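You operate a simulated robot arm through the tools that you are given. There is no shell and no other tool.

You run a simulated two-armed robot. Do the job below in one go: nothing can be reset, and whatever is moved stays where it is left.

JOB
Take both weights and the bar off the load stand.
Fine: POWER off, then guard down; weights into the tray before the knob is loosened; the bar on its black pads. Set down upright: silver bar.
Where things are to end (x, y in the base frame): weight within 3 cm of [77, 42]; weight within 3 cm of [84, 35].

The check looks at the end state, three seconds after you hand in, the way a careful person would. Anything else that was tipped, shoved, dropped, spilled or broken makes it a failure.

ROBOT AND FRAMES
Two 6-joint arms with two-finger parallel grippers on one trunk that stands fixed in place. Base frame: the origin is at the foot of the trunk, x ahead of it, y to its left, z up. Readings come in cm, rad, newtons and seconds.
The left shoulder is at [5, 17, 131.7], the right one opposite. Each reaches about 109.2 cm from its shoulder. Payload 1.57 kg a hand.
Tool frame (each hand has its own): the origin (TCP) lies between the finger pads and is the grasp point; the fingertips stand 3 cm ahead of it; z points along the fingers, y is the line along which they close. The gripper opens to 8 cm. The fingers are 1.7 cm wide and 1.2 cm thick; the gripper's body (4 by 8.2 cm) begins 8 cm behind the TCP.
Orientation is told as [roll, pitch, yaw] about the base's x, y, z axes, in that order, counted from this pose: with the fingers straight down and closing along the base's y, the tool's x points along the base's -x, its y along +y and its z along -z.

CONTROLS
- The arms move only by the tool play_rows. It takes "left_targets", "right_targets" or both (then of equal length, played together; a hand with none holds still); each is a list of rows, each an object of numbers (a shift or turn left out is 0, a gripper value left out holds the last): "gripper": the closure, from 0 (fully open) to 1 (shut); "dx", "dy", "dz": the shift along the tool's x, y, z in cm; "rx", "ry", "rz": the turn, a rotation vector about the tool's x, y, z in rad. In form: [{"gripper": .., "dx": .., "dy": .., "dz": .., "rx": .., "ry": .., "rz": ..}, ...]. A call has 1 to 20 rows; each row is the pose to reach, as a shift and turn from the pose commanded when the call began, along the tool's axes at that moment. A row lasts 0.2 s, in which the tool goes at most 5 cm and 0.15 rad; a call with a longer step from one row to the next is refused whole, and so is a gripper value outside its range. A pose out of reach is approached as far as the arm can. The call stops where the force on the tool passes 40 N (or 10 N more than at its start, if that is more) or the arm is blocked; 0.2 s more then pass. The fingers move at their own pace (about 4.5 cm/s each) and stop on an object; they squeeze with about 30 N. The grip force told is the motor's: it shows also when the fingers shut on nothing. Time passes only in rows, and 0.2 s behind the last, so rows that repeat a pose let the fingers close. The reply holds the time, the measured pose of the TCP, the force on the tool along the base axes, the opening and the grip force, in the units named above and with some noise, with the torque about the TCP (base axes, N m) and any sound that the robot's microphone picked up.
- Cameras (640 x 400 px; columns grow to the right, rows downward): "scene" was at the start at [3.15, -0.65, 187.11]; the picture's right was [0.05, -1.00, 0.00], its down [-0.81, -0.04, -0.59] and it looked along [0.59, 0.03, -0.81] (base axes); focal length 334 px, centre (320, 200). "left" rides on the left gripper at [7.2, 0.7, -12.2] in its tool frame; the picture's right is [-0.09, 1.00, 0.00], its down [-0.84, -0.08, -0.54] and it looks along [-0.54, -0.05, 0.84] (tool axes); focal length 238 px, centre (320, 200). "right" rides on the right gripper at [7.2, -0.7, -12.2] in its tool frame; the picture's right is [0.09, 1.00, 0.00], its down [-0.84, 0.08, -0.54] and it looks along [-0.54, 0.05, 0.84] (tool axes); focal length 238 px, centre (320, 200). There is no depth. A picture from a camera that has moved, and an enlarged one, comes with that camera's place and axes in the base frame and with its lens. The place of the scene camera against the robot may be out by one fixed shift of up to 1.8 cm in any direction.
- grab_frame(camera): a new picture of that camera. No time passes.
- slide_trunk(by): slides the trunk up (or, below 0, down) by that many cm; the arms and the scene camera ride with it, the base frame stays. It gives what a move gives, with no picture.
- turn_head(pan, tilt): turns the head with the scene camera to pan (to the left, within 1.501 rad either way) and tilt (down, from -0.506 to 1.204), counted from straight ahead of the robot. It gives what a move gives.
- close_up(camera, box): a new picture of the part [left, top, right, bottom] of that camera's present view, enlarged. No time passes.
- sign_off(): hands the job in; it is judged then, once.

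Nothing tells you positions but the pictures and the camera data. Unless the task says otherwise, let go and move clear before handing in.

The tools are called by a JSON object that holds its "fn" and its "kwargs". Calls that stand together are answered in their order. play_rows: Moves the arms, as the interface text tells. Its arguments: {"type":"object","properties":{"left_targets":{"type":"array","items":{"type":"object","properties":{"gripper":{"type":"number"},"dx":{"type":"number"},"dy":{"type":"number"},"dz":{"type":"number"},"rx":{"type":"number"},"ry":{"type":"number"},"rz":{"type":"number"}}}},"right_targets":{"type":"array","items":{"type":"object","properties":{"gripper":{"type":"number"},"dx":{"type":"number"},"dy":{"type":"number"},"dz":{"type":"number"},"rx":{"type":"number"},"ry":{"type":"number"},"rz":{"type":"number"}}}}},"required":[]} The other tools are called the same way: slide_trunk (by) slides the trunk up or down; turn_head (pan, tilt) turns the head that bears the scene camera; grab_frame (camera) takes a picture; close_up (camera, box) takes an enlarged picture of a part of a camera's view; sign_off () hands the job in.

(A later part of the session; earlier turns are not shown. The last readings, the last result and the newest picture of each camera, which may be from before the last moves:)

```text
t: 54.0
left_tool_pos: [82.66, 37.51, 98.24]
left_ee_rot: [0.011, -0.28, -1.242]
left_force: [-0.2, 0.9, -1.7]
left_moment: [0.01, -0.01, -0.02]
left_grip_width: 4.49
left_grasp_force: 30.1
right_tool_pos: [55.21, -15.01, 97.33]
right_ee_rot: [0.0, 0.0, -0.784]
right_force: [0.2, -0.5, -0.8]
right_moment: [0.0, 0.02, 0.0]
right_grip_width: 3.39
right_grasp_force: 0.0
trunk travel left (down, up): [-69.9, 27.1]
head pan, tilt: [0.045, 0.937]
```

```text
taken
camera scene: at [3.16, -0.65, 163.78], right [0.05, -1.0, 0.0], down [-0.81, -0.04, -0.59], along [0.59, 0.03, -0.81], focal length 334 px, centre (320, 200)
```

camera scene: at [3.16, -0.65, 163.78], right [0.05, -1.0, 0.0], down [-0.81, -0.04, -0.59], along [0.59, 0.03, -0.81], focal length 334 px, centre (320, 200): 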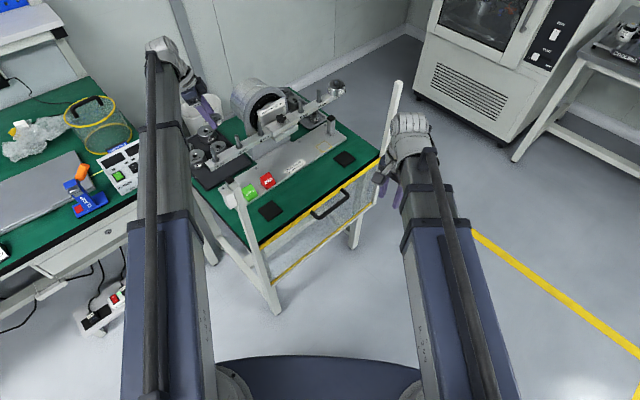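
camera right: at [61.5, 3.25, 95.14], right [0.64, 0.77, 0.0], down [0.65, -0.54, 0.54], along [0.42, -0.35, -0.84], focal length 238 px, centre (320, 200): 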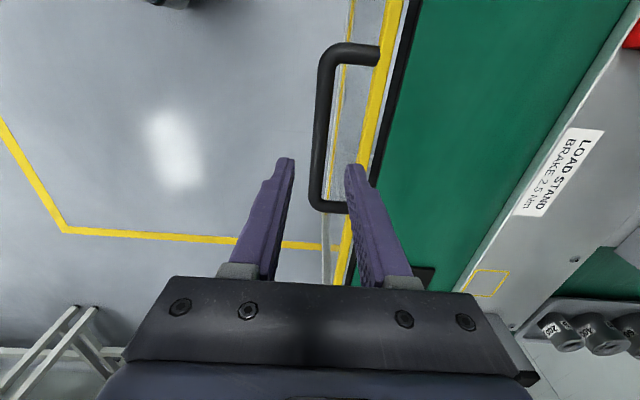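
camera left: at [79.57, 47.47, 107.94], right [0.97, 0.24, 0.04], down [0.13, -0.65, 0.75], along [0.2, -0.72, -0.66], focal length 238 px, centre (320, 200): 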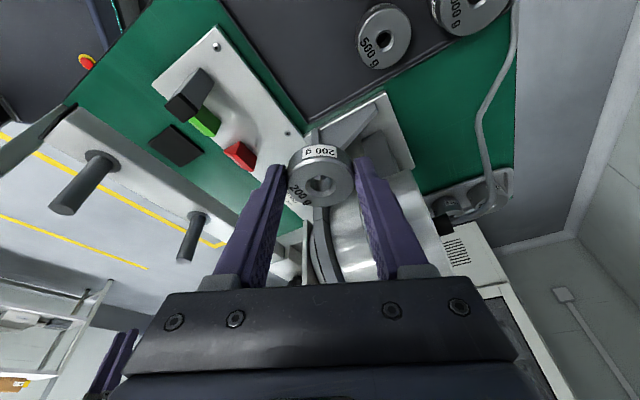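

{"fn": "slide_trunk", "kwargs": {"by": -9}}

{"fn": "grab_frame", "kwargs": {"camera": "left"}}

{"fn": "close_up", "kwargs": {"camera": "scene", "box": [120, 20, 300, 240]}}

```text
t: 55.2
left_tool_pos: [82.48, 37.54, 89.28]
left_ee_rot: [0.011, -0.28, -1.241]
left_force: [-0.7, 0.7, -2.7]
left_moment: [0.01, 0.02, -0.03]
left_grip_width: 4.48
left_grasp_force: 30.9
right_tool_pos: [55.09, -15.05, 88.37]
right_ee_rot: [0.001, -0.001, -0.783]
right_force: [-0.9, -0.5, 0.1]
right_moment: [0.0, 0.0, 0.0]
right_grip_width: 3.4
right_grasp_force: 0.1
trunk travel left (down, up): [-60.9, 36.1]
head pan, tilt: [0.045, 0.937]
```

```text
taken
camera left: at [79.57, 47.46, 98.94], right [0.97, 0.24, 0.04], down [0.13, -0.65, 0.75], along [0.2, -0.72, -0.66], focal length 238 px, centre (320, 200)
```

left: 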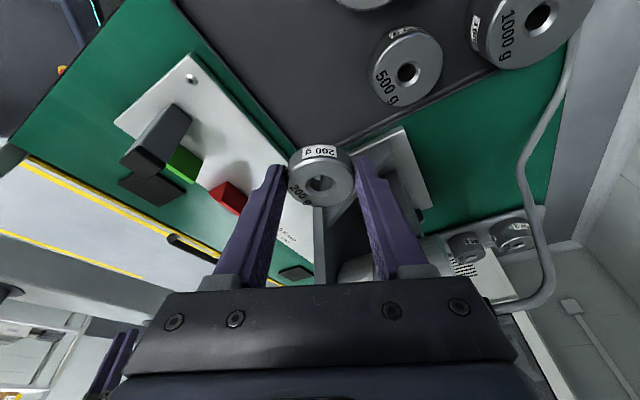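

```text
1.82 times, centred on (210, 130) of scene
camera zoom: at [3.16, -0.65, 154.78], right [0.05, -1.0, 0.0], down [-0.81, -0.04, -0.59], along [0.59, 0.03, -0.81], focal length 607 px, centre (520, 327)
```

zoom: 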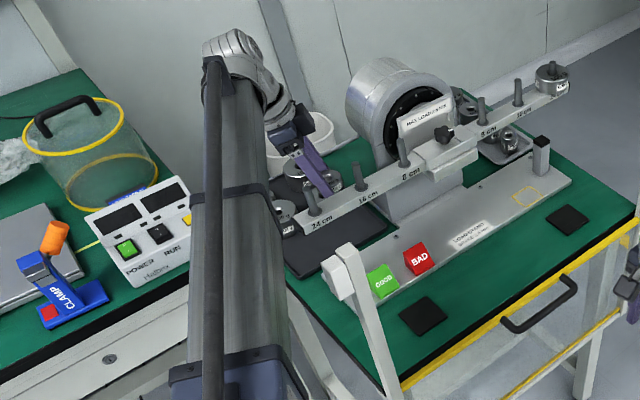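

{"fn": "slide_trunk", "kwargs": {"by": -4}}

{"fn": "grab_frame", "kwargs": {"camera": "left"}}

{"fn": "close_up", "kwargs": {"camera": "scene", "box": [120, 20, 300, 240]}}

```text
t: 56.0
left_tool_pos: [82.48, 37.56, 85.2]
left_ee_rot: [0.01, -0.279, -1.24]
left_force: [-0.2, 0.2, -2.3]
left_moment: [-0.03, 0.01, 0.02]
left_grip_width: 4.49
left_grasp_force: 30.1
right_tool_pos: [55.06, -15.01, 84.32]
right_ee_rot: [0.0, 0.001, -0.783]
right_force: [-0.2, -0.1, -0.2]
right_moment: [0.01, 0.01, -0.02]
right_grip_width: 3.41
right_grasp_force: 0.1
trunk travel left (down, up): [-56.9, 40.1]
head pan, tilt: [0.045, 0.937]
```

```text
taken
camera left: at [79.57, 47.46, 94.94], right [0.97, 0.24, 0.04], down [0.13, -0.65, 0.75], along [0.2, -0.72, -0.66], focal length 238 px, centre (320, 200)
```

left: 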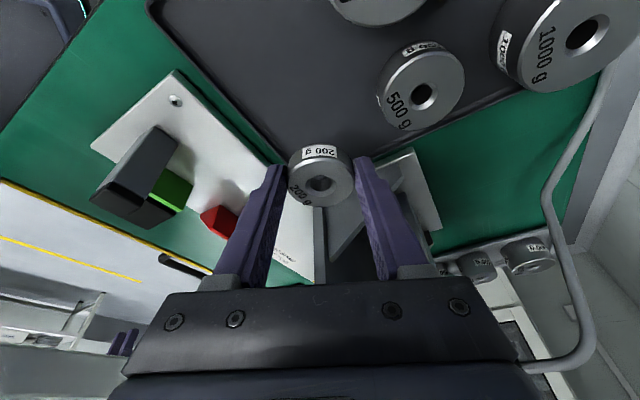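

```text
1.82 times, centred on (210, 130) of scene
camera zoom: at [3.15, -0.65, 150.78], right [0.05, -1.0, 0.0], down [-0.81, -0.04, -0.59], along [0.59, 0.03, -0.81], focal length 607 px, centre (520, 327)
```

zoom: 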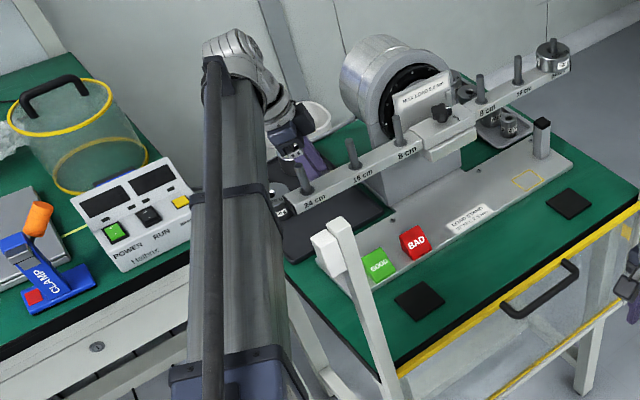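

{"fn": "slide_trunk", "kwargs": {"by": -4}}

{"fn": "grab_frame", "kwargs": {"camera": "left"}}

{"fn": "close_up", "kwargs": {"camera": "scene", "box": [120, 20, 300, 240]}}

```text
t: 56.9
left_tool_pos: [82.59, 37.5, 81.27]
left_ee_rot: [0.01, -0.279, -1.239]
left_force: [-0.4, -0.5, -2.1]
left_moment: [0.02, 0.0, -0.01]
left_grip_width: 4.49
left_grasp_force: 29.6
right_tool_pos: [55.11, -15.08, 80.34]
right_ee_rot: [0.0, 0.0, -0.785]
right_force: [0.8, -0.3, -0.7]
right_moment: [-0.01, 0.03, 0.01]
right_grip_width: 3.37
right_grasp_force: 0.1
trunk travel left (down, up): [-52.9, 44.1]
head pan, tilt: [0.045, 0.937]
```

```text
taken
camera left: at [79.57, 47.46, 90.94], right [0.97, 0.24, 0.04], down [0.13, -0.65, 0.75], along [0.2, -0.72, -0.66], focal length 238 px, centre (320, 200)
```

left: 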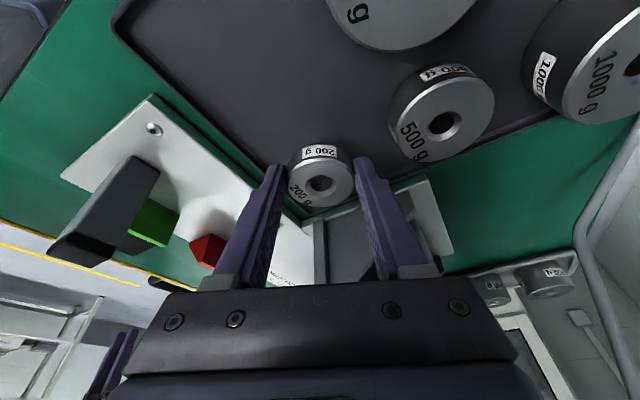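

```text
1.82 times, centred on (210, 130) of scene
camera zoom: at [3.15, -0.65, 146.78], right [0.05, -1.0, 0.0], down [-0.81, -0.04, -0.59], along [0.59, 0.03, -0.81], focal length 607 px, centre (520, 327)
```

zoom: 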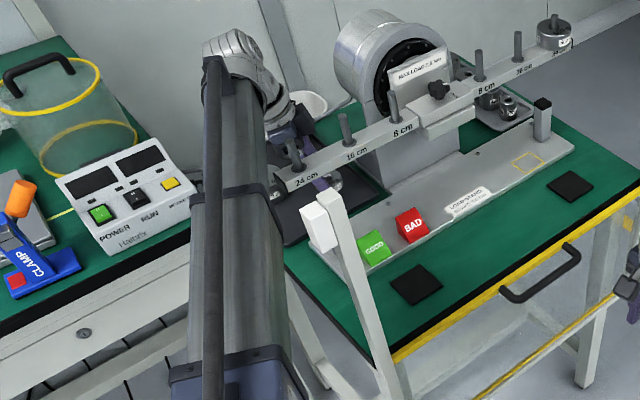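

{"fn": "slide_trunk", "kwargs": {"by": -1.5}}

{"fn": "grab_frame", "kwargs": {"camera": "left"}}

```text
t: 57.5
left_tool_pos: [82.59, 37.41, 79.68]
left_ee_rot: [0.01, -0.28, -1.241]
left_force: [0.2, -0.5, -1.7]
left_moment: [0.03, 0.0, -0.03]
left_grip_width: 4.5
left_grasp_force: 30.1
right_tool_pos: [55.0, -14.97, 78.85]
right_ee_rot: [0.001, 0.0, -0.785]
right_force: [0.2, 0.3, 0.2]
right_moment: [-0.03, -0.02, 0.02]
right_grip_width: 3.37
right_grasp_force: 0.1
trunk travel left (down, up): [-51.4, 45.6]
head pan, tilt: [0.045, 0.937]
```

```text
taken
camera left: at [79.57, 47.46, 89.44], right [0.97, 0.24, 0.04], down [0.13, -0.65, 0.75], along [0.2, -0.72, -0.66], focal length 238 px, centre (320, 200)
```

left: 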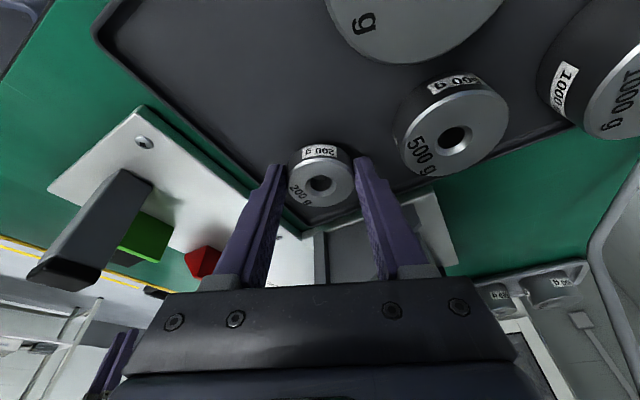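

{"fn": "slide_trunk", "kwargs": {"by": -0.6}}

{"fn": "slide_trunk", "kwargs": {"by": -0.4}}

```text
t: 58.0
left_tool_pos: [82.48, 37.5, 79.16]
left_ee_rot: [0.011, -0.279, -1.241]
left_force: [-0.1, 0.2, -1.7]
left_moment: [0.03, -0.01, -0.01]
left_grip_width: 4.46
left_grasp_force: 29.9
right_tool_pos: [55.0, -14.95, 78.29]
right_ee_rot: [0.0, 0.0, -0.784]
right_force: [1.0, 0.6, 0.2]
right_moment: [0.01, 0.0, -0.01]
right_grip_width: 3.4
right_grasp_force: 0.1
trunk travel left (down, up): [-50.8, 46.2]
head pan, tilt: [0.045, 0.937]
```

```text
t: 58.6
left_tool_pos: [82.6, 37.58, 78.69]
left_ee_rot: [0.01, -0.279, -1.24]
left_force: [0.3, 1.0, -1.7]
left_moment: [-0.02, 0.01, -0.05]
left_grip_width: 4.51
left_grasp_force: 30.3
right_tool_pos: [55.12, -15.06, 77.86]
right_ee_rot: [-0.001, 0.001, -0.783]
right_force: [0.5, 0.6, 0.6]
right_moment: [0.03, -0.04, -0.01]
right_grip_width: 3.41
right_grasp_force: 0.1
trunk travel left (down, up): [-50.4, 46.6]
head pan, tilt: [0.045, 0.937]
```

{"fn": "slide_trunk", "kwargs": {"by": -0.3}}

{"fn": "slide_trunk", "kwargs": {"by": -0.3}}

{"fn": "close_up", "kwargs": {"camera": "left", "box": [240, 110, 400, 230]}}

```text
t: 59.1
left_tool_pos: [82.48, 37.51, 78.61]
left_ee_rot: [0.014, -0.28, -1.241]
left_force: [9.5, 7.0, 32.9]
left_moment: [-0.06, 0.53, -0.24]
left_grip_width: 4.5
left_grasp_force: 30.0
right_tool_pos: [54.91, -14.94, 77.62]
right_ee_rot: [0.004, 0.001, -0.783]
right_force: [0.2, -1.0, 0.6]
right_moment: [-0.03, 0.0, 0.02]
right_grip_width: 3.38
right_grasp_force: 0.0
trunk travel left (down, up): [-50.1, 46.9]
head pan, tilt: [0.045, 0.937]
```

```text
t: 59.4
left_tool_pos: [82.53, 37.53, 78.65]
left_ee_rot: [0.016, -0.283, -1.241]
left_force: [1.2, 2.2, 31.5]
left_moment: [-0.15, 0.74, -0.23]
left_grip_width: 4.48
left_grasp_force: 29.8
right_tool_pos: [54.93, -15.08, 77.63]
right_ee_rot: [0.001, -0.001, -0.784]
right_force: [0.8, 0.3, -0.6]
right_moment: [0.02, 0.0, 0.01]
right_grip_width: 3.38
right_grasp_force: 0.1
trunk travel left (down, up): [-50.1, 46.9]
head pan, tilt: [0.045, 0.937]
stopped: the force on the tool passed its limit at 51 N (the readings are from after the stop); the commanded pose is now the measured one
```

```text
3.33 times, centred on (320, 170) of left
camera zoom: at [79.48, 47.48, 88.37], right [0.97, 0.24, 0.04], down [0.13, -0.65, 0.75], along [0.21, -0.72, -0.66], focal length 794 px, centre (320, 300)
```

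zoom: 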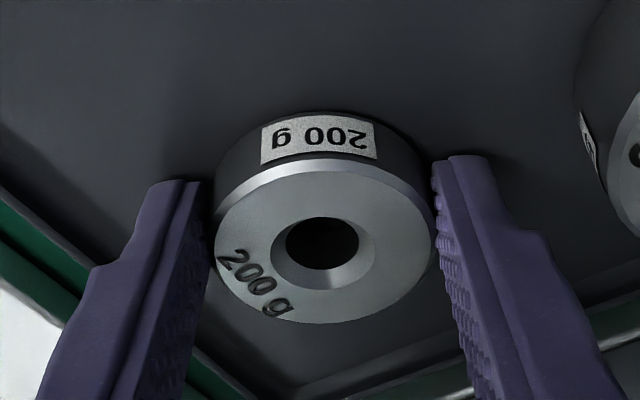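

The weight has touched down on the tray (TCP 78.6). I'll ease off slightly and open gently.

{"fn": "slide_trunk", "kwargs": {"by": 0.15}}

{"fn": "play_rows", "kwargs": {"left_targets": [{"gripper": 0.38}, {"gripper": 0.3}, {"gripper": 0.3}]}}

{"fn": "close_up", "kwargs": {"camera": "left", "box": [240, 110, 400, 230]}}

```text
t: 59.9
left_tool_pos: [82.47, 37.46, 78.63]
left_ee_rot: [0.013, -0.28, -1.242]
left_force: [-4.0, -0.4, 14.1]
left_moment: [-0.11, 0.51, 0.06]
left_grip_width: 4.46
left_grasp_force: 29.6
right_tool_pos: [54.98, -15.09, 77.68]
right_ee_rot: [0.002, 0.0, -0.785]
right_force: [0.1, -0.7, -0.1]
right_moment: [0.03, -0.02, 0.01]
right_grip_width: 3.41
right_grasp_force: 0.0
trunk travel left (down, up): [-50.2, 46.8]
head pan, tilt: [0.045, 0.937]
```

```text
t: 60.7
left_tool_pos: [82.64, 37.46, 78.67]
left_ee_rot: [0.018, -0.281, -1.241]
left_force: [7.9, 4.9, 18.8]
left_moment: [-0.04, 0.27, -0.07]
left_grip_width: 4.8
left_grasp_force: 0.1
right_tool_pos: [55.06, -15.01, 77.75]
right_ee_rot: [0.003, 0.0, -0.783]
right_force: [-0.5, -0.7, 0.1]
right_moment: [-0.02, 0.01, 0.02]
right_grip_width: 3.41
right_grasp_force: 0.0
trunk travel left (down, up): [-50.2, 46.8]
head pan, tilt: [0.045, 0.937]
```

```text
3.33 times, centred on (320, 170) of left
camera zoom: at [79.64, 47.51, 88.39], right [0.97, 0.24, 0.04], down [0.13, -0.65, 0.75], along [0.21, -0.72, -0.66], focal length 794 px, centre (320, 300)
```

zoom: 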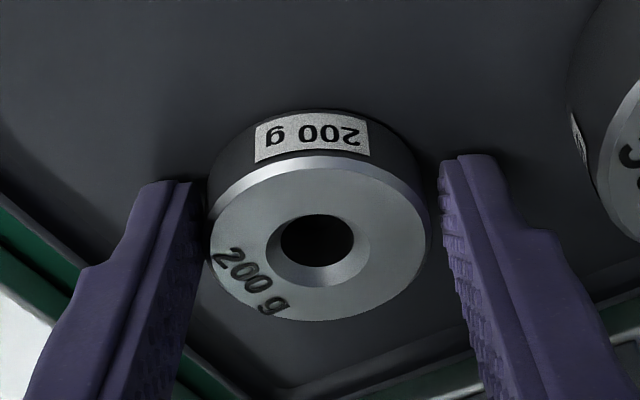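

{"fn": "slide_trunk", "kwargs": {"by": 0.4}}

{"fn": "play_rows", "kwargs": {"left_targets": [{"gripper": 0.25}, {"gripper": 0.2}, {"gripper": 0.2}]}}

{"fn": "close_up", "kwargs": {"camera": "left", "box": [240, 110, 400, 230]}}

```text
t: 61.2
left_tool_pos: [82.66, 37.53, 79.02]
left_ee_rot: [0.013, -0.28, -1.239]
left_force: [0.9, 0.9, -0.4]
left_moment: [0.0, -0.01, 0.03]
left_grip_width: 5.62
left_grasp_force: 0.1
right_tool_pos: [55.14, -15.05, 77.96]
right_ee_rot: [0.0, 0.001, -0.784]
right_force: [0.8, 1.3, -0.7]
right_moment: [0.02, -0.01, -0.05]
right_grip_width: 3.42
right_grasp_force: 0.0
trunk travel left (down, up): [-50.6, 46.4]
head pan, tilt: [0.045, 0.937]
```

```text
t: 62.0
left_tool_pos: [82.73, 37.57, 78.89]
left_ee_rot: [0.014, -0.281, -1.24]
left_force: [-0.1, 0.5, 0.5]
left_moment: [0.0, -0.01, -0.02]
left_grip_width: 6.39
left_grasp_force: 0.0
right_tool_pos: [55.07, -15.12, 78.1]
right_ee_rot: [-0.001, 0.0, -0.784]
right_force: [-1.0, 0.5, 0.2]
right_moment: [0.02, 0.01, -0.03]
right_grip_width: 3.4
right_grasp_force: 0.0
trunk travel left (down, up): [-50.6, 46.4]
head pan, tilt: [0.045, 0.937]
```

```text
3.33 times, centred on (320, 170) of left
camera zoom: at [79.66, 47.52, 88.69], right [0.97, 0.24, 0.04], down [0.13, -0.65, 0.75], along [0.21, -0.72, -0.66], focal length 794 px, centre (320, 300)
```

zoom: 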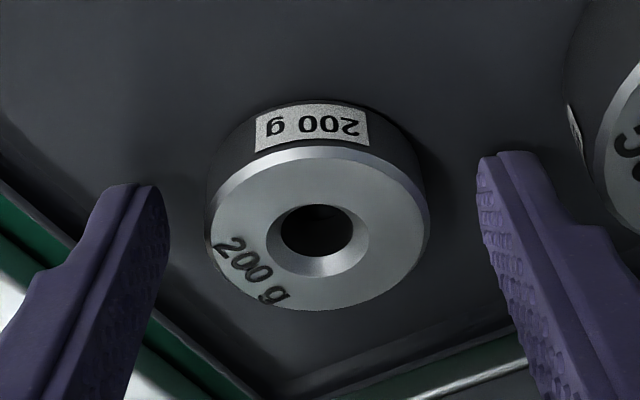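

The 200 g weight rests flat in the tray at about (82.8, 36.7). I'll rise straight up, straighten the left hand, and go over to the 500 g weight at the bar's other end.

{"fn": "slide_trunk", "kwargs": {"by": 33}}

{"fn": "play_rows", "kwargs": {"left_targets": [{"dz": 0.2, "ry": 0.14, "gripper": 0}, {"dx": 0.24, "dz": 0.85, "ry": 0.27}]}}

{"fn": "grab_frame", "kwargs": {"camera": "left"}}

{"fn": "grab_frame", "kwargs": {"camera": "scene"}}

```text
t: 65.3
left_tool_pos: [82.6, 37.62, 111.92]
left_ee_rot: [0.014, -0.28, -1.241]
left_force: [-0.2, 0.0, 0.8]
left_moment: [0.0, 0.02, 0.02]
left_grip_width: 6.41
left_grasp_force: 0.0
right_tool_pos: [55.1, -14.99, 111.05]
right_ee_rot: [-0.001, 0.0, -0.784]
right_force: [0.4, 0.0, 0.3]
right_moment: [0.0, 0.02, -0.03]
right_grip_width: 3.41
right_grasp_force: 0.0
trunk travel left (down, up): [-83.6, 13.4]
head pan, tilt: [0.045, 0.937]
```

```text
t: 65.9
left_tool_pos: [82.64, 37.54, 111.05]
left_ee_rot: [0.012, -0.007, -1.236]
left_force: [0.6, 0.3, -0.5]
left_moment: [0.0, -0.01, 0.04]
left_grip_width: 7.99
left_grasp_force: 0.0
left hand out of reach, approached as far as the arm can: row 1
right_tool_pos: [55.04, -15.01, 111.08]
right_ee_rot: [-0.001, 0.0, -0.784]
right_force: [-0.4, 0.1, 0.1]
right_moment: [-0.01, 0.01, 0.01]
right_grip_width: 3.41
right_grasp_force: 0.1
trunk travel left (down, up): [-83.6, 13.4]
head pan, tilt: [0.045, 0.937]
```

```text
taken
camera left: at [80.57, 44.71, 123.23], right [0.97, 0.24, 0.01], down [0.19, -0.81, 0.55], along [0.14, -0.53, -0.84], focal length 238 px, centre (320, 200)
```

left: 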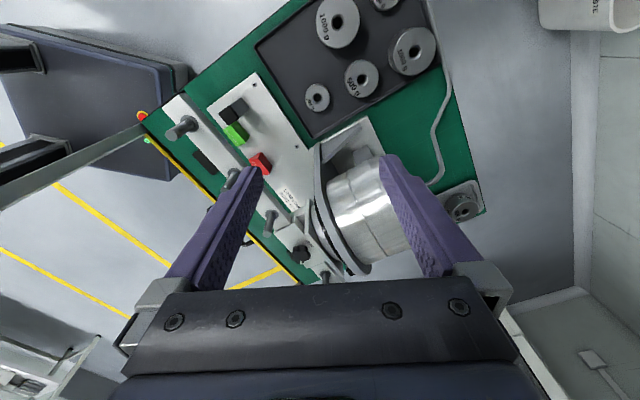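

```text
taken
camera scene: at [3.16, -0.67, 177.52], right [0.05, -1.0, 0.0], down [-0.81, -0.04, -0.59], along [0.59, 0.03, -0.81], focal length 334 px, centre (320, 200)
```

scene: 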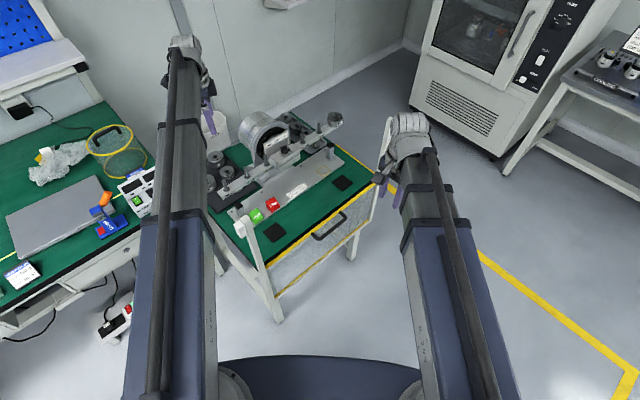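

{"fn": "close_up", "kwargs": {"camera": "left", "box": [250, 0, 450, 140]}}

{"fn": "close_up", "kwargs": {"camera": "left", "box": [230, 160, 400, 290]}}

```text
2.86 times, centred on (350, 70) of left
camera zoom: at [80.57, 44.71, 123.23], right [0.97, 0.24, 0.01], down [0.19, -0.81, 0.55], along [0.14, -0.53, -0.84], focal length 681 px, centre (234, 571)
```

zoom: 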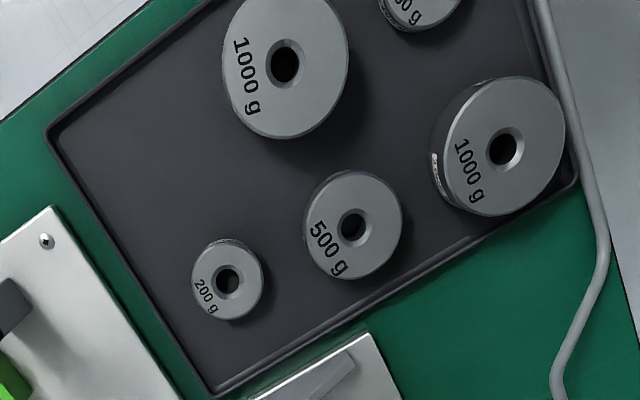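

```text
3.08 times, centred on (315, 225) of left
camera zoom: at [80.57, 44.71, 123.23], right [0.97, 0.24, 0.01], down [0.19, -0.81, 0.55], along [0.14, -0.53, -0.84], focal length 733 px, centre (335, 123)
```

zoom: 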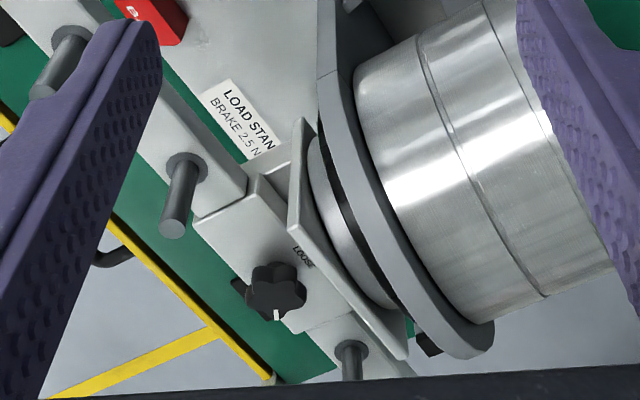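

The 200 g weight sits at (82.75, 36.65), within tolerance. Now I'll carry the left hand across, high above everything, to the 500 g weight near (101.5, -0.6).

{"fn": "play_rows", "kwargs": {"left_targets": [{"dx": -4.7, "dy": 0.6, "dz": 0.03, "rz": 0.018}, {"dx": -9.4, "dy": 1.2, "dz": 0.06, "rz": 0.036}, {"dx": -14.1, "dy": 1.8, "dz": 0.1, "rz": 0.054}, {"dx": -18.8, "dy": 2.4, "dz": 0.13, "rz": 0.072}, {"dx": -23.5, "dy": 3, "dz": 0.16, "rz": 0.09}, {"dx": -28.2, "dy": 3.6, "dz": 0.2, "rz": 0.108}, {"dx": -32.9, "dy": 4.2, "dz": 0.23, "rz": 0.126}, {"dx": -37.6, "dy": 4.8, "dz": 0.26, "rz": 0.144}, {"dx": -42.2, "dy": 5.36, "dz": 0.3, "rz": 0.16}, {"dx": -42.2, "dy": 5.36, "dz": 0.3, "rz": 0.16}]}}

{"fn": "grab_frame", "kwargs": {"camera": "left"}}

{"fn": "grab_frame", "kwargs": {"camera": "scene"}}

```text
t: 68.1
left_tool_pos: [91.25, 1.52, 111.16]
left_ee_rot: [0.017, -0.01, -1.398]
left_force: [0.3, 0.4, 0.4]
left_moment: [0.02, -0.03, 0.01]
left_grip_width: 8.0
left_grasp_force: 0.2
left hand out of reach, approached as far as the arm can: row 5, 6, 7, 8, 9, 10
right_tool_pos: [55.03, -14.94, 111.02]
right_ee_rot: [-0.001, 0.001, -0.783]
right_force: [0.1, -0.3, 0.6]
right_moment: [-0.02, 0.01, 0.01]
right_grip_width: 3.4
right_grasp_force: 0.1
trunk travel left (down, up): [-83.6, 13.4]
head pan, tilt: [0.045, 0.937]
```

```text
taken
camera left: at [90.3, 8.8, 123.23], right [1.0, 0.08, 0.02], down [0.06, -0.83, 0.55], along [0.06, -0.55, -0.84], focal length 238 px, centre (320, 200)
```

left: 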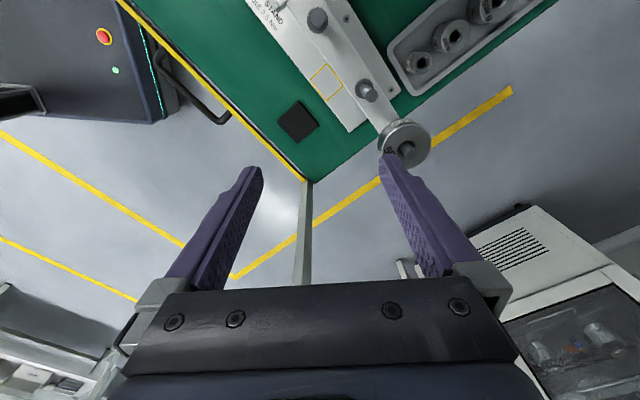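

```text
taken
camera scene: at [3.16, -0.61, 177.52], right [0.05, -1.0, 0.0], down [-0.81, -0.04, -0.59], along [0.59, 0.03, -0.81], focal length 334 px, centre (320, 200)
```

scene: 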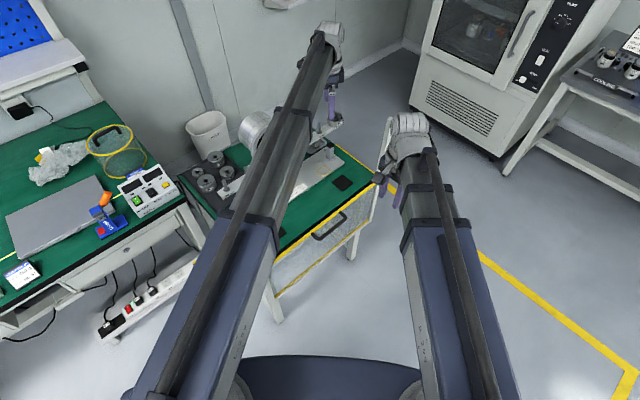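

The left arm's upright reach ends about 10 cm short of that weight, so it needs a forward lean of about 0.46 rad. I'll locate the weight exactly and turn the hand to face along the boom.

{"fn": "close_up", "kwargs": {"camera": "left", "box": [330, 60, 470, 180]}}

{"fn": "play_rows", "kwargs": {"left_targets": [{"rz": -0.14}, {"rz": -0.28}, {"rz": -0.42}, {"rz": -0.56}, {"rz": -0.7}, {"rz": -0.84}, {"rz": -0.98}, {"rz": -1.1}, {"rz": -1.218}]}}

{"fn": "grab_frame", "kwargs": {"camera": "left"}}

```text
3.33 times, centred on (400, 120) of left
camera zoom: at [90.3, 8.8, 123.23], right [1.0, 0.08, 0.02], down [0.06, -0.83, 0.55], along [0.06, -0.55, -0.84], focal length 794 px, centre (53, 467)
```

zoom: 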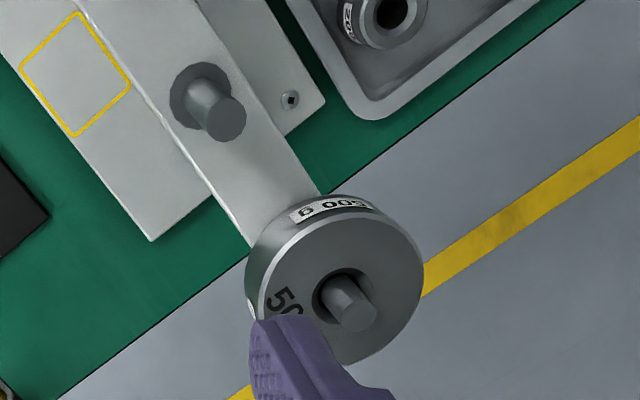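

```text
t: 70.1
left_tool_pos: [90.97, 1.41, 111.04]
left_ee_rot: [-0.003, -0.018, -0.177]
left_force: [-0.2, -0.1, -0.6]
left_moment: [0.02, 0.01, -0.01]
left_grip_width: 8.01
left_grasp_force: 0.1
right_tool_pos: [55.01, -14.93, 111.08]
right_ee_rot: [0.0, -0.002, -0.785]
right_force: [-0.2, -0.4, -0.4]
right_moment: [0.01, 0.0, -0.02]
right_grip_width: 3.39
right_grasp_force: 0.0
trunk travel left (down, up): [-83.6, 13.4]
head pan, tilt: [0.045, 0.937]
```

```text
taken
camera left: at [83.71, 3.38, 123.16], right [0.27, 0.96, 0.0], down [0.8, -0.22, 0.56], along [0.54, -0.15, -0.83], focal length 238 px, centre (320, 200)
```

left: 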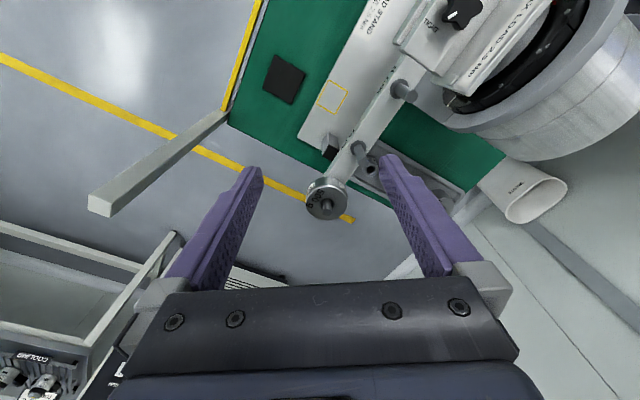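

{"fn": "close_up", "kwargs": {"camera": "left", "box": [270, 140, 390, 240]}}

```text
4.00 times, centred on (330, 190) of left
camera zoom: at [83.71, 3.38, 123.16], right [0.27, 0.96, 0.0], down [0.8, -0.22, 0.56], along [0.54, -0.15, -0.83], focal length 953 px, centre (280, 240)
```

zoom: 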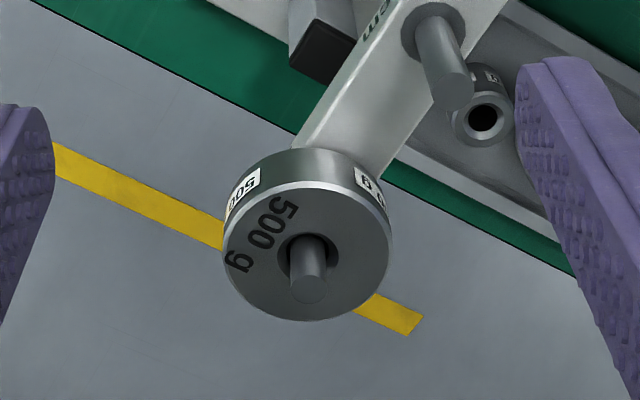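

The 500 g weight's axis is at (101.55, -0.57). I'll lean the hand forward, bringing the TCP above it.

{"fn": "play_rows", "kwargs": {"left_targets": [{"dx": -2.4, "dz": -0.15, "ry": -0.11}, {"dx": -4.9, "dz": -0.57, "ry": -0.22}, {"dx": -7.3, "dz": -1.35, "ry": -0.33}, {"dx": -9.6, "dy": -0.08, "dz": -2.3, "ry": -0.442}, {"dx": -9.6, "dy": -0.08, "dz": -2.3, "ry": -0.442}]}}

{"fn": "grab_frame", "kwargs": {"camera": "left"}}

```text
t: 71.3
left_tool_pos: [100.24, -0.36, 113.34]
left_ee_rot: [-0.005, -0.46, -0.178]
left_force: [-0.4, 0.6, 0.4]
left_moment: [-0.04, 0.0, 0.01]
left_grip_width: 8.0
left_grasp_force: 0.0
left hand out of reach, approached as far as the arm can: row 4, 5
right_tool_pos: [55.12, -15.07, 111.02]
right_ee_rot: [0.001, 0.0, -0.783]
right_force: [0.1, -0.2, 0.9]
right_moment: [0.02, 0.0, 0.0]
right_grip_width: 3.41
right_grasp_force: 0.1
trunk travel left (down, up): [-83.6, 13.4]
head pan, tilt: [0.045, 0.937]
```

```text
taken
camera left: at [88.6, 2.52, 121.11], right [0.26, 0.97, 0.04], down [0.49, -0.16, 0.86], along [0.83, -0.2, -0.51], focal length 238 px, centre (320, 200)
```

left: 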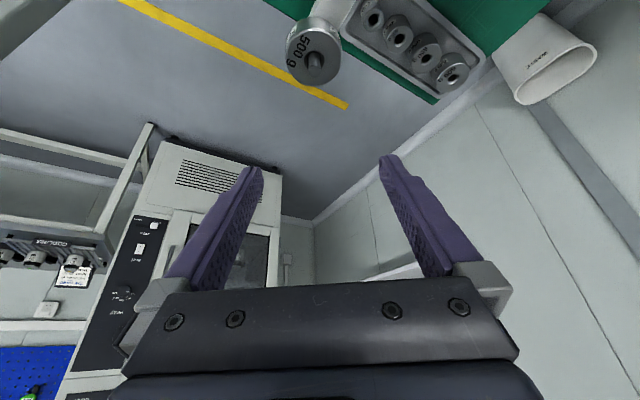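

{"fn": "close_up", "kwargs": {"camera": "left", "box": [260, 0, 380, 100]}}

```text
4.00 times, centred on (320, 50) of left
camera zoom: at [88.6, 2.52, 121.11], right [0.26, 0.97, 0.04], down [0.49, -0.16, 0.86], along [0.83, -0.2, -0.51], focal length 953 px, centre (320, 800)
```

zoom: 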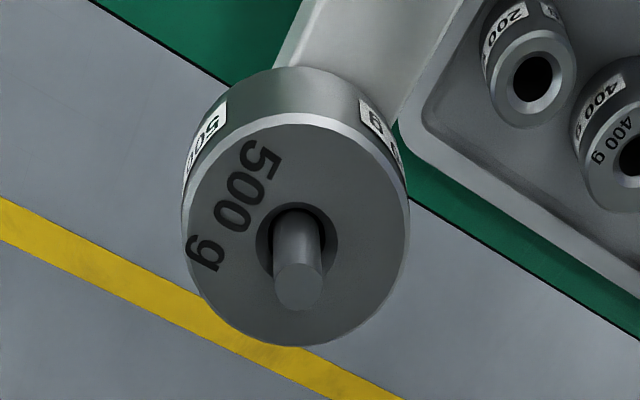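

{"fn": "slide_trunk", "kwargs": {"by": -11}}

{"fn": "grab_frame", "kwargs": {"camera": "left"}}

{"fn": "grab_frame", "kwargs": {"camera": "scene"}}

```text
t: 72.7
left_tool_pos: [100.1, -0.4, 102.34]
left_ee_rot: [-0.004, -0.46, -0.178]
left_force: [0.2, -0.1, -0.7]
left_moment: [-0.02, 0.02, 0.0]
left_grip_width: 8.01
left_grasp_force: 0.0
right_tool_pos: [55.05, -15.12, 100.07]
right_ee_rot: [0.0, -0.001, -0.784]
right_force: [0.2, -0.2, 0.3]
right_moment: [0.01, -0.01, 0.0]
right_grip_width: 3.42
right_grasp_force: 0.1
trunk travel left (down, up): [-72.6, 24.4]
head pan, tilt: [0.045, 0.937]
```

```text
taken
camera left: at [88.57, 2.53, 110.13], right [0.26, 0.97, 0.04], down [0.49, -0.16, 0.86], along [0.83, -0.2, -0.51], focal length 238 px, centre (320, 200)
```

left: 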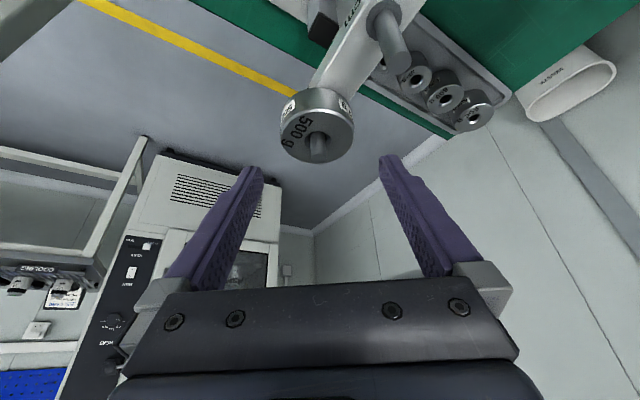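

```text
taken
camera scene: at [3.14, -0.66, 166.53], right [0.05, -1.0, 0.0], down [-0.8, -0.04, -0.59], along [0.59, 0.03, -0.81], focal length 334 px, centre (320, 200)
```

scene: 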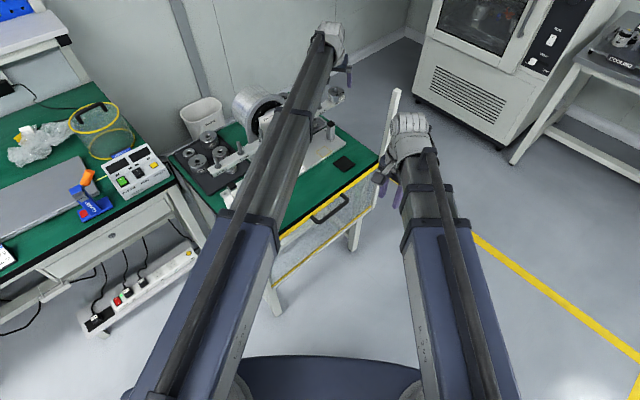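

{"fn": "slide_trunk", "kwargs": {"by": -3}}

{"fn": "slide_trunk", "kwargs": {"by": -1.8}}

{"fn": "grab_frame", "kwargs": {"camera": "left"}}

```text
t: 73.5
left_tool_pos: [100.12, -0.36, 99.35]
left_ee_rot: [-0.004, -0.458, -0.179]
left_force: [-0.5, -0.6, -0.2]
left_moment: [-0.01, -0.02, -0.02]
left_grip_width: 8.0
left_grasp_force: 0.1
right_tool_pos: [55.18, -14.86, 97.09]
right_ee_rot: [-0.001, 0.002, -0.784]
right_force: [0.2, -0.4, 0.4]
right_moment: [0.01, 0.02, 0.01]
right_grip_width: 3.39
right_grasp_force: 0.1
trunk travel left (down, up): [-69.6, 27.4]
head pan, tilt: [0.045, 0.937]
```

```text
t: 74.1
left_tool_pos: [100.21, -0.31, 97.59]
left_ee_rot: [-0.003, -0.459, -0.179]
left_force: [0.8, -0.6, 0.1]
left_moment: [0.01, 0.01, -0.02]
left_grip_width: 8.0
left_grasp_force: 0.0
right_tool_pos: [55.16, -15.06, 95.32]
right_ee_rot: [0.001, 0.0, -0.785]
right_force: [0.2, -1.1, -0.3]
right_moment: [-0.01, -0.02, 0.01]
right_grip_width: 3.38
right_grasp_force: 0.0
trunk travel left (down, up): [-67.8, 29.2]
head pan, tilt: [0.045, 0.937]
```

```text
taken
camera left: at [88.57, 2.53, 105.33], right [0.26, 0.97, 0.04], down [0.49, -0.16, 0.86], along [0.83, -0.2, -0.51], focal length 238 px, centre (320, 200)
```

left: 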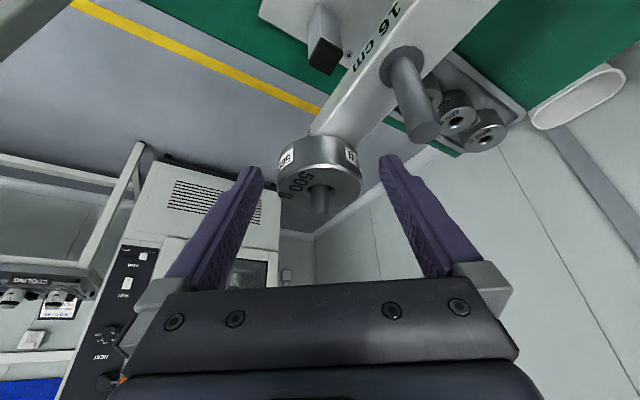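

{"fn": "slide_trunk", "kwargs": {"by": -0.25}}

{"fn": "play_rows", "kwargs": {"left_targets": [{"gripper": 0.2}, {"gripper": 0.3}, {"gripper": 1}, {"gripper": 1}, {"gripper": 1}, {"gripper": 1}]}}

{"fn": "grab_frame", "kwargs": {"camera": "left"}}

```text
t: 74.6
left_tool_pos: [100.14, -0.36, 97.29]
left_ee_rot: [-0.004, -0.459, -0.178]
left_force: [1.0, 0.7, -0.5]
left_moment: [-0.01, 0.0, 0.0]
left_grip_width: 8.0
left_grasp_force: 0.0
right_tool_pos: [55.09, -14.96, 95.03]
right_ee_rot: [0.0, 0.0, -0.785]
right_force: [-0.5, 0.3, 0.4]
right_moment: [-0.03, -0.01, 0.01]
right_grip_width: 3.41
right_grasp_force: 0.0
trunk travel left (down, up): [-67.6, 29.4]
head pan, tilt: [0.045, 0.937]
```

```text
t: 76.0
left_tool_pos: [100.21, -0.36, 97.29]
left_ee_rot: [-0.005, -0.459, -0.177]
left_force: [-1.1, -2.0, 0.5]
left_moment: [0.03, 0.07, -0.04]
left_grip_width: 5.67
left_grasp_force: 30.1
right_tool_pos: [54.96, -15.0, 94.97]
right_ee_rot: [-0.001, 0.0, -0.784]
right_force: [-0.1, -0.7, 0.0]
right_moment: [0.02, 0.01, -0.02]
right_grip_width: 3.4
right_grasp_force: 0.0
trunk travel left (down, up): [-67.6, 29.4]
head pan, tilt: [0.045, 0.937]
```

```text
taken
camera left: at [88.58, 2.5, 105.07], right [0.26, 0.97, 0.04], down [0.49, -0.16, 0.86], along [0.83, -0.2, -0.51], focal length 238 px, centre (320, 200)
```

left: 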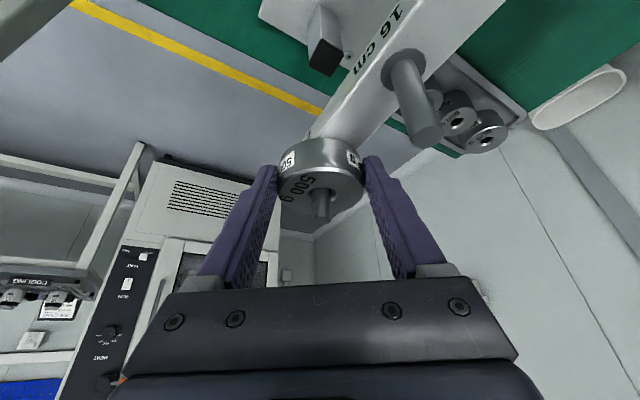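

{"fn": "slide_trunk", "kwargs": {"by": 1.5}}

{"fn": "grab_frame", "kwargs": {"camera": "left"}}

```text
t: 76.7
left_tool_pos: [100.22, -0.16, 98.63]
left_ee_rot: [-0.003, -0.457, -0.177]
left_force: [0.7, 0.9, -4.5]
left_moment: [0.0, 0.07, 0.01]
left_grip_width: 5.67
left_grasp_force: 29.9
right_tool_pos: [55.04, -15.05, 96.32]
right_ee_rot: [-0.001, 0.0, -0.784]
right_force: [-0.7, -0.6, 0.7]
right_moment: [0.01, 0.03, -0.03]
right_grip_width: 3.38
right_grasp_force: 0.1
trunk travel left (down, up): [-69.1, 27.9]
head pan, tilt: [0.045, 0.937]
```

```text
taken
camera left: at [88.66, 2.55, 106.49], right [0.26, 0.97, 0.04], down [0.49, -0.16, 0.86], along [0.83, -0.2, -0.52], focal length 238 px, centre (320, 200)
```

left: 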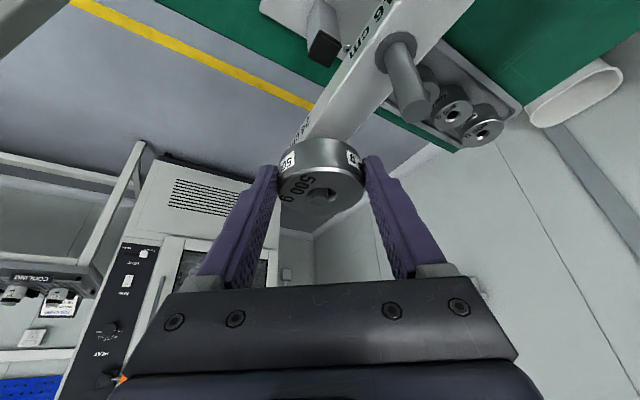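

The 500 g weight is off its peg. I'll raise it well up, then swing it across to above the first tray spot, turning about the vertical so it stays level.

{"fn": "slide_trunk", "kwargs": {"by": 16}}

{"fn": "play_rows", "kwargs": {"left_targets": [{"dx": 2.35, "dy": 3.29, "dz": -1.16, "rx": 0.045, "rz": 0.0913}, {"dx": 4.7, "dy": 6.57, "dz": -2.32, "rx": 0.09, "rz": 0.1826}, {"dx": 7.05, "dy": 9.86, "dz": -3.49, "rx": 0.135, "rz": 0.2739}, {"dx": 9.4, "dy": 13.15, "dz": -4.65, "rx": 0.18, "rz": 0.3652}, {"dx": 11.75, "dy": 16.43, "dz": -5.81, "rx": 0.2254, "rz": 0.4565}, {"dx": 14.1, "dy": 19.72, "dz": -6.97, "rx": 0.2705, "rz": 0.5478}, {"dx": 16.45, "dy": 23.0, "dz": -8.13, "rx": 0.3156, "rz": 0.639}, {"dx": 18.8, "dy": 26.29, "dz": -9.29, "rx": 0.3607, "rz": 0.7303}, {"dx": 21.15, "dy": 29.58, "dz": -10.46, "rx": 0.4058, "rz": 0.8216}, {"dx": 23.5, "dy": 32.87, "dz": -11.62, "rx": 0.4508, "rz": 0.9129}, {"dx": 25.85, "dy": 36.15, "dz": -12.78, "rx": 0.4959, "rz": 1.0042}, {"dx": 28.2, "dy": 39.44, "dz": -13.94, "rx": 0.541, "rz": 1.0955}, {"dx": 28.2, "dy": 39.44, "dz": -13.94, "rx": 0.541, "rz": 1.0955}]}}

{"fn": "grab_frame", "kwargs": {"camera": "left"}}

{"fn": "grab_frame", "kwargs": {"camera": "scene"}}

```text
t: 78.5
left_tool_pos: [100.29, -0.32, 114.71]
left_ee_rot: [-0.003, -0.459, -0.178]
left_force: [0.5, -1.0, -5.0]
left_moment: [0.04, 0.08, 0.02]
left_grip_width: 5.65
left_grasp_force: 30.1
right_tool_pos: [55.17, -15.0, 112.48]
right_ee_rot: [0.0, -0.001, -0.782]
right_force: [-0.5, 0.5, -0.6]
right_moment: [0.03, -0.03, 0.03]
right_grip_width: 3.4
right_grasp_force: 0.0
trunk travel left (down, up): [-85.1, 11.9]
head pan, tilt: [0.045, 0.937]
```

```text
t: 81.3
left_tool_pos: [76.32, 43.97, 114.83]
left_ee_rot: [-0.002, -0.46, -1.403]
left_force: [-0.4, 0.5, -5.6]
left_moment: [0.09, 0.05, 0.0]
left_grip_width: 5.66
left_grasp_force: 30.1
right_tool_pos: [55.03, -15.05, 112.51]
right_ee_rot: [0.001, 0.0, -0.785]
right_force: [-0.4, -0.8, 0.8]
right_moment: [0.01, -0.03, 0.01]
right_grip_width: 3.37
right_grasp_force: 0.0
trunk travel left (down, up): [-85.1, 11.9]
head pan, tilt: [0.045, 0.937]
```

```text
taken
camera left: at [74.9, 55.89, 122.54], right [1.0, 0.08, 0.04], down [0.01, -0.51, 0.86], along [0.09, -0.85, -0.51], focal length 238 px, centre (320, 200)
```

left: 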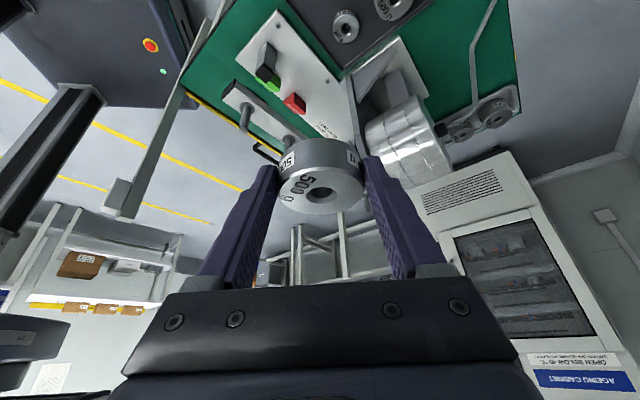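

```text
taken
camera scene: at [3.24, -0.71, 178.97], right [0.05, -1.0, 0.0], down [-0.81, -0.04, -0.59], along [0.59, 0.03, -0.81], focal length 334 px, centre (320, 200)
```

scene: 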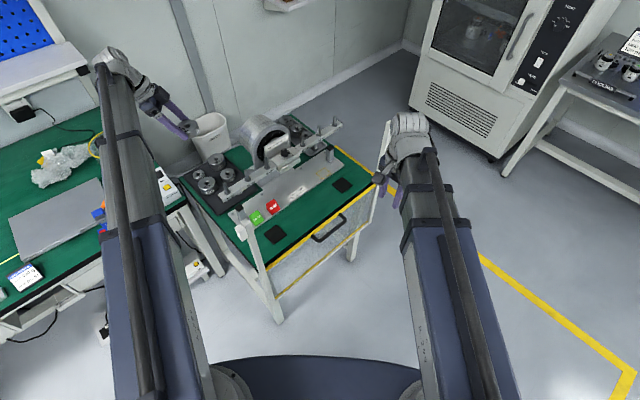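

The 500 g weight is above the first spot, about (76.5, 42.7). I'll lower in stages.

{"fn": "slide_trunk", "kwargs": {"by": -18}}

{"fn": "grab_frame", "kwargs": {"camera": "left"}}

{"fn": "grab_frame", "kwargs": {"camera": "scene"}}

```text
t: 83.3
left_tool_pos: [76.38, 43.98, 96.74]
left_ee_rot: [-0.001, -0.461, -1.402]
left_force: [-0.3, 0.0, -5.0]
left_moment: [0.06, -0.02, 0.0]
left_grip_width: 5.66
left_grasp_force: 29.9
right_tool_pos: [55.15, -15.01, 94.55]
right_ee_rot: [-0.001, -0.001, -0.782]
right_force: [-0.2, -0.2, 0.4]
right_moment: [-0.03, -0.01, 0.03]
right_grip_width: 3.38
right_grasp_force: 0.0
trunk travel left (down, up): [-67.1, 29.9]
head pan, tilt: [0.045, 0.937]
```

```text
taken
camera left: at [74.87, 55.91, 104.54], right [1.0, 0.09, 0.04], down [0.01, -0.51, 0.86], along [0.09, -0.85, -0.51], focal length 238 px, centre (320, 200)
```

left: 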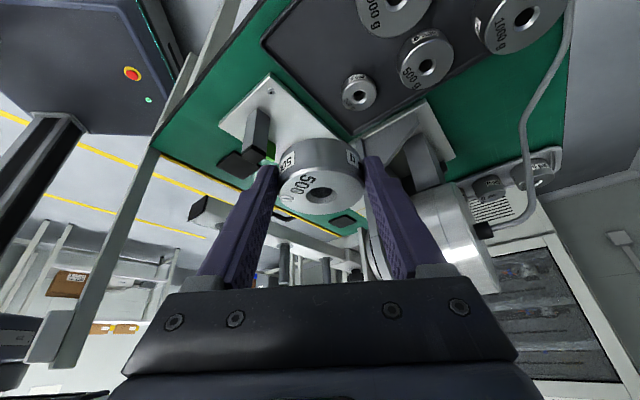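

```text
taken
camera scene: at [3.19, -0.63, 160.98], right [0.05, -1.0, 0.0], down [-0.81, -0.04, -0.59], along [0.59, 0.03, -0.81], focal length 334 px, centre (320, 200)
```

scene: 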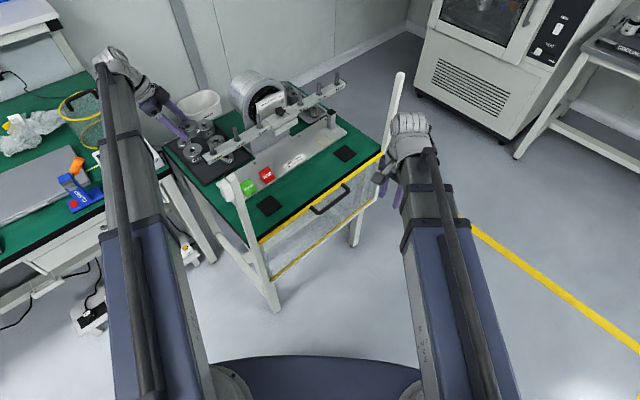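

{"fn": "slide_trunk", "kwargs": {"by": -10}}

{"fn": "grab_frame", "kwargs": {"camera": "left"}}

{"fn": "grab_frame", "kwargs": {"camera": "scene"}}

```text
t: 84.6
left_tool_pos: [76.33, 44.11, 86.87]
left_ee_rot: [0.0, -0.46, -1.401]
left_force: [0.0, 0.6, -4.8]
left_moment: [0.08, 0.02, 0.02]
left_grip_width: 5.67
left_grasp_force: 29.9
right_tool_pos: [55.07, -14.97, 84.6]
right_ee_rot: [0.001, 0.001, -0.784]
right_force: [0.4, 0.8, -0.1]
right_moment: [0.02, 0.01, 0.02]
right_grip_width: 3.4
right_grasp_force: 0.1
trunk travel left (down, up): [-57.1, 39.9]
head pan, tilt: [0.045, 0.937]
```

```text
taken
camera left: at [74.87, 55.91, 94.54], right [1.0, 0.09, 0.04], down [0.01, -0.51, 0.86], along [0.09, -0.85, -0.51], focal length 238 px, centre (320, 200)
```

left: 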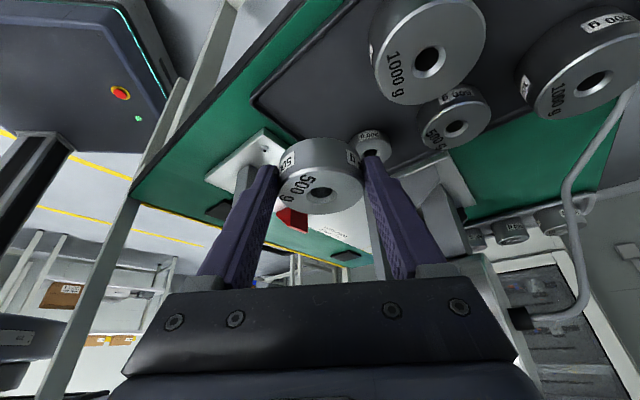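

```text
taken
camera scene: at [3.19, -0.64, 150.98], right [0.05, -1.0, 0.0], down [-0.81, -0.04, -0.59], along [0.59, 0.03, -0.81], focal length 334 px, centre (320, 200)
```

scene: 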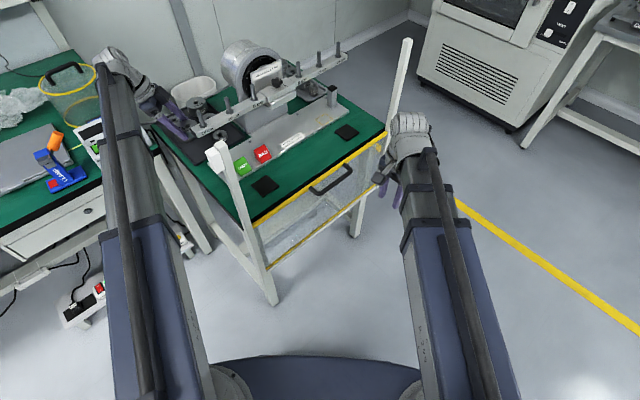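

{"fn": "slide_trunk", "kwargs": {"by": -5}}

{"fn": "grab_frame", "kwargs": {"camera": "left"}}

{"fn": "close_up", "kwargs": {"camera": "scene", "box": [60, 30, 260, 200]}}

```text
t: 85.5
left_tool_pos: [76.26, 44.02, 81.69]
left_ee_rot: [-0.001, -0.461, -1.401]
left_force: [0.5, 0.3, -4.7]
left_moment: [0.04, 0.0, 0.02]
left_grip_width: 5.65
left_grasp_force: 29.6
right_tool_pos: [55.06, -15.02, 79.5]
right_ee_rot: [0.0, -0.002, -0.784]
right_force: [0.1, 0.6, 0.3]
right_moment: [-0.03, -0.01, -0.01]
right_grip_width: 3.41
right_grasp_force: 0.0
trunk travel left (down, up): [-52.1, 44.9]
head pan, tilt: [0.045, 0.937]
```

```text
taken
camera left: at [74.86, 55.91, 89.54], right [1.0, 0.09, 0.04], down [0.01, -0.51, 0.86], along [0.09, -0.85, -0.51], focal length 238 px, centre (320, 200)
```

left: 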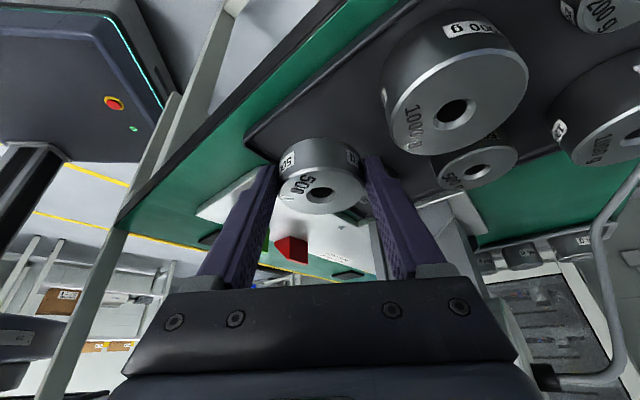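

```text
2.35 times, centred on (160, 115) of scene
camera zoom: at [3.18, -0.64, 145.97], right [0.05, -1.0, 0.0], down [-0.81, -0.04, -0.59], along [0.59, 0.03, -0.81], focal length 786 px, centre (696, 400)
```

zoom: 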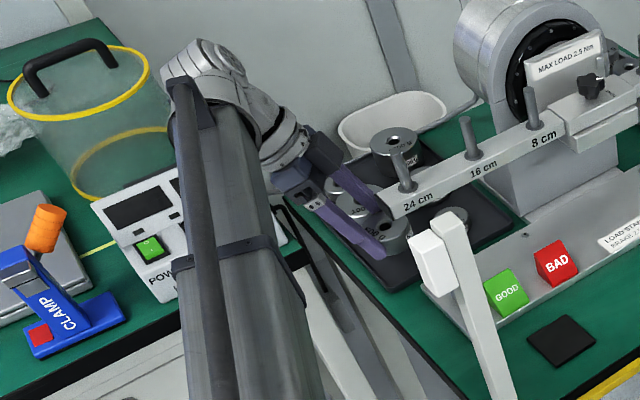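

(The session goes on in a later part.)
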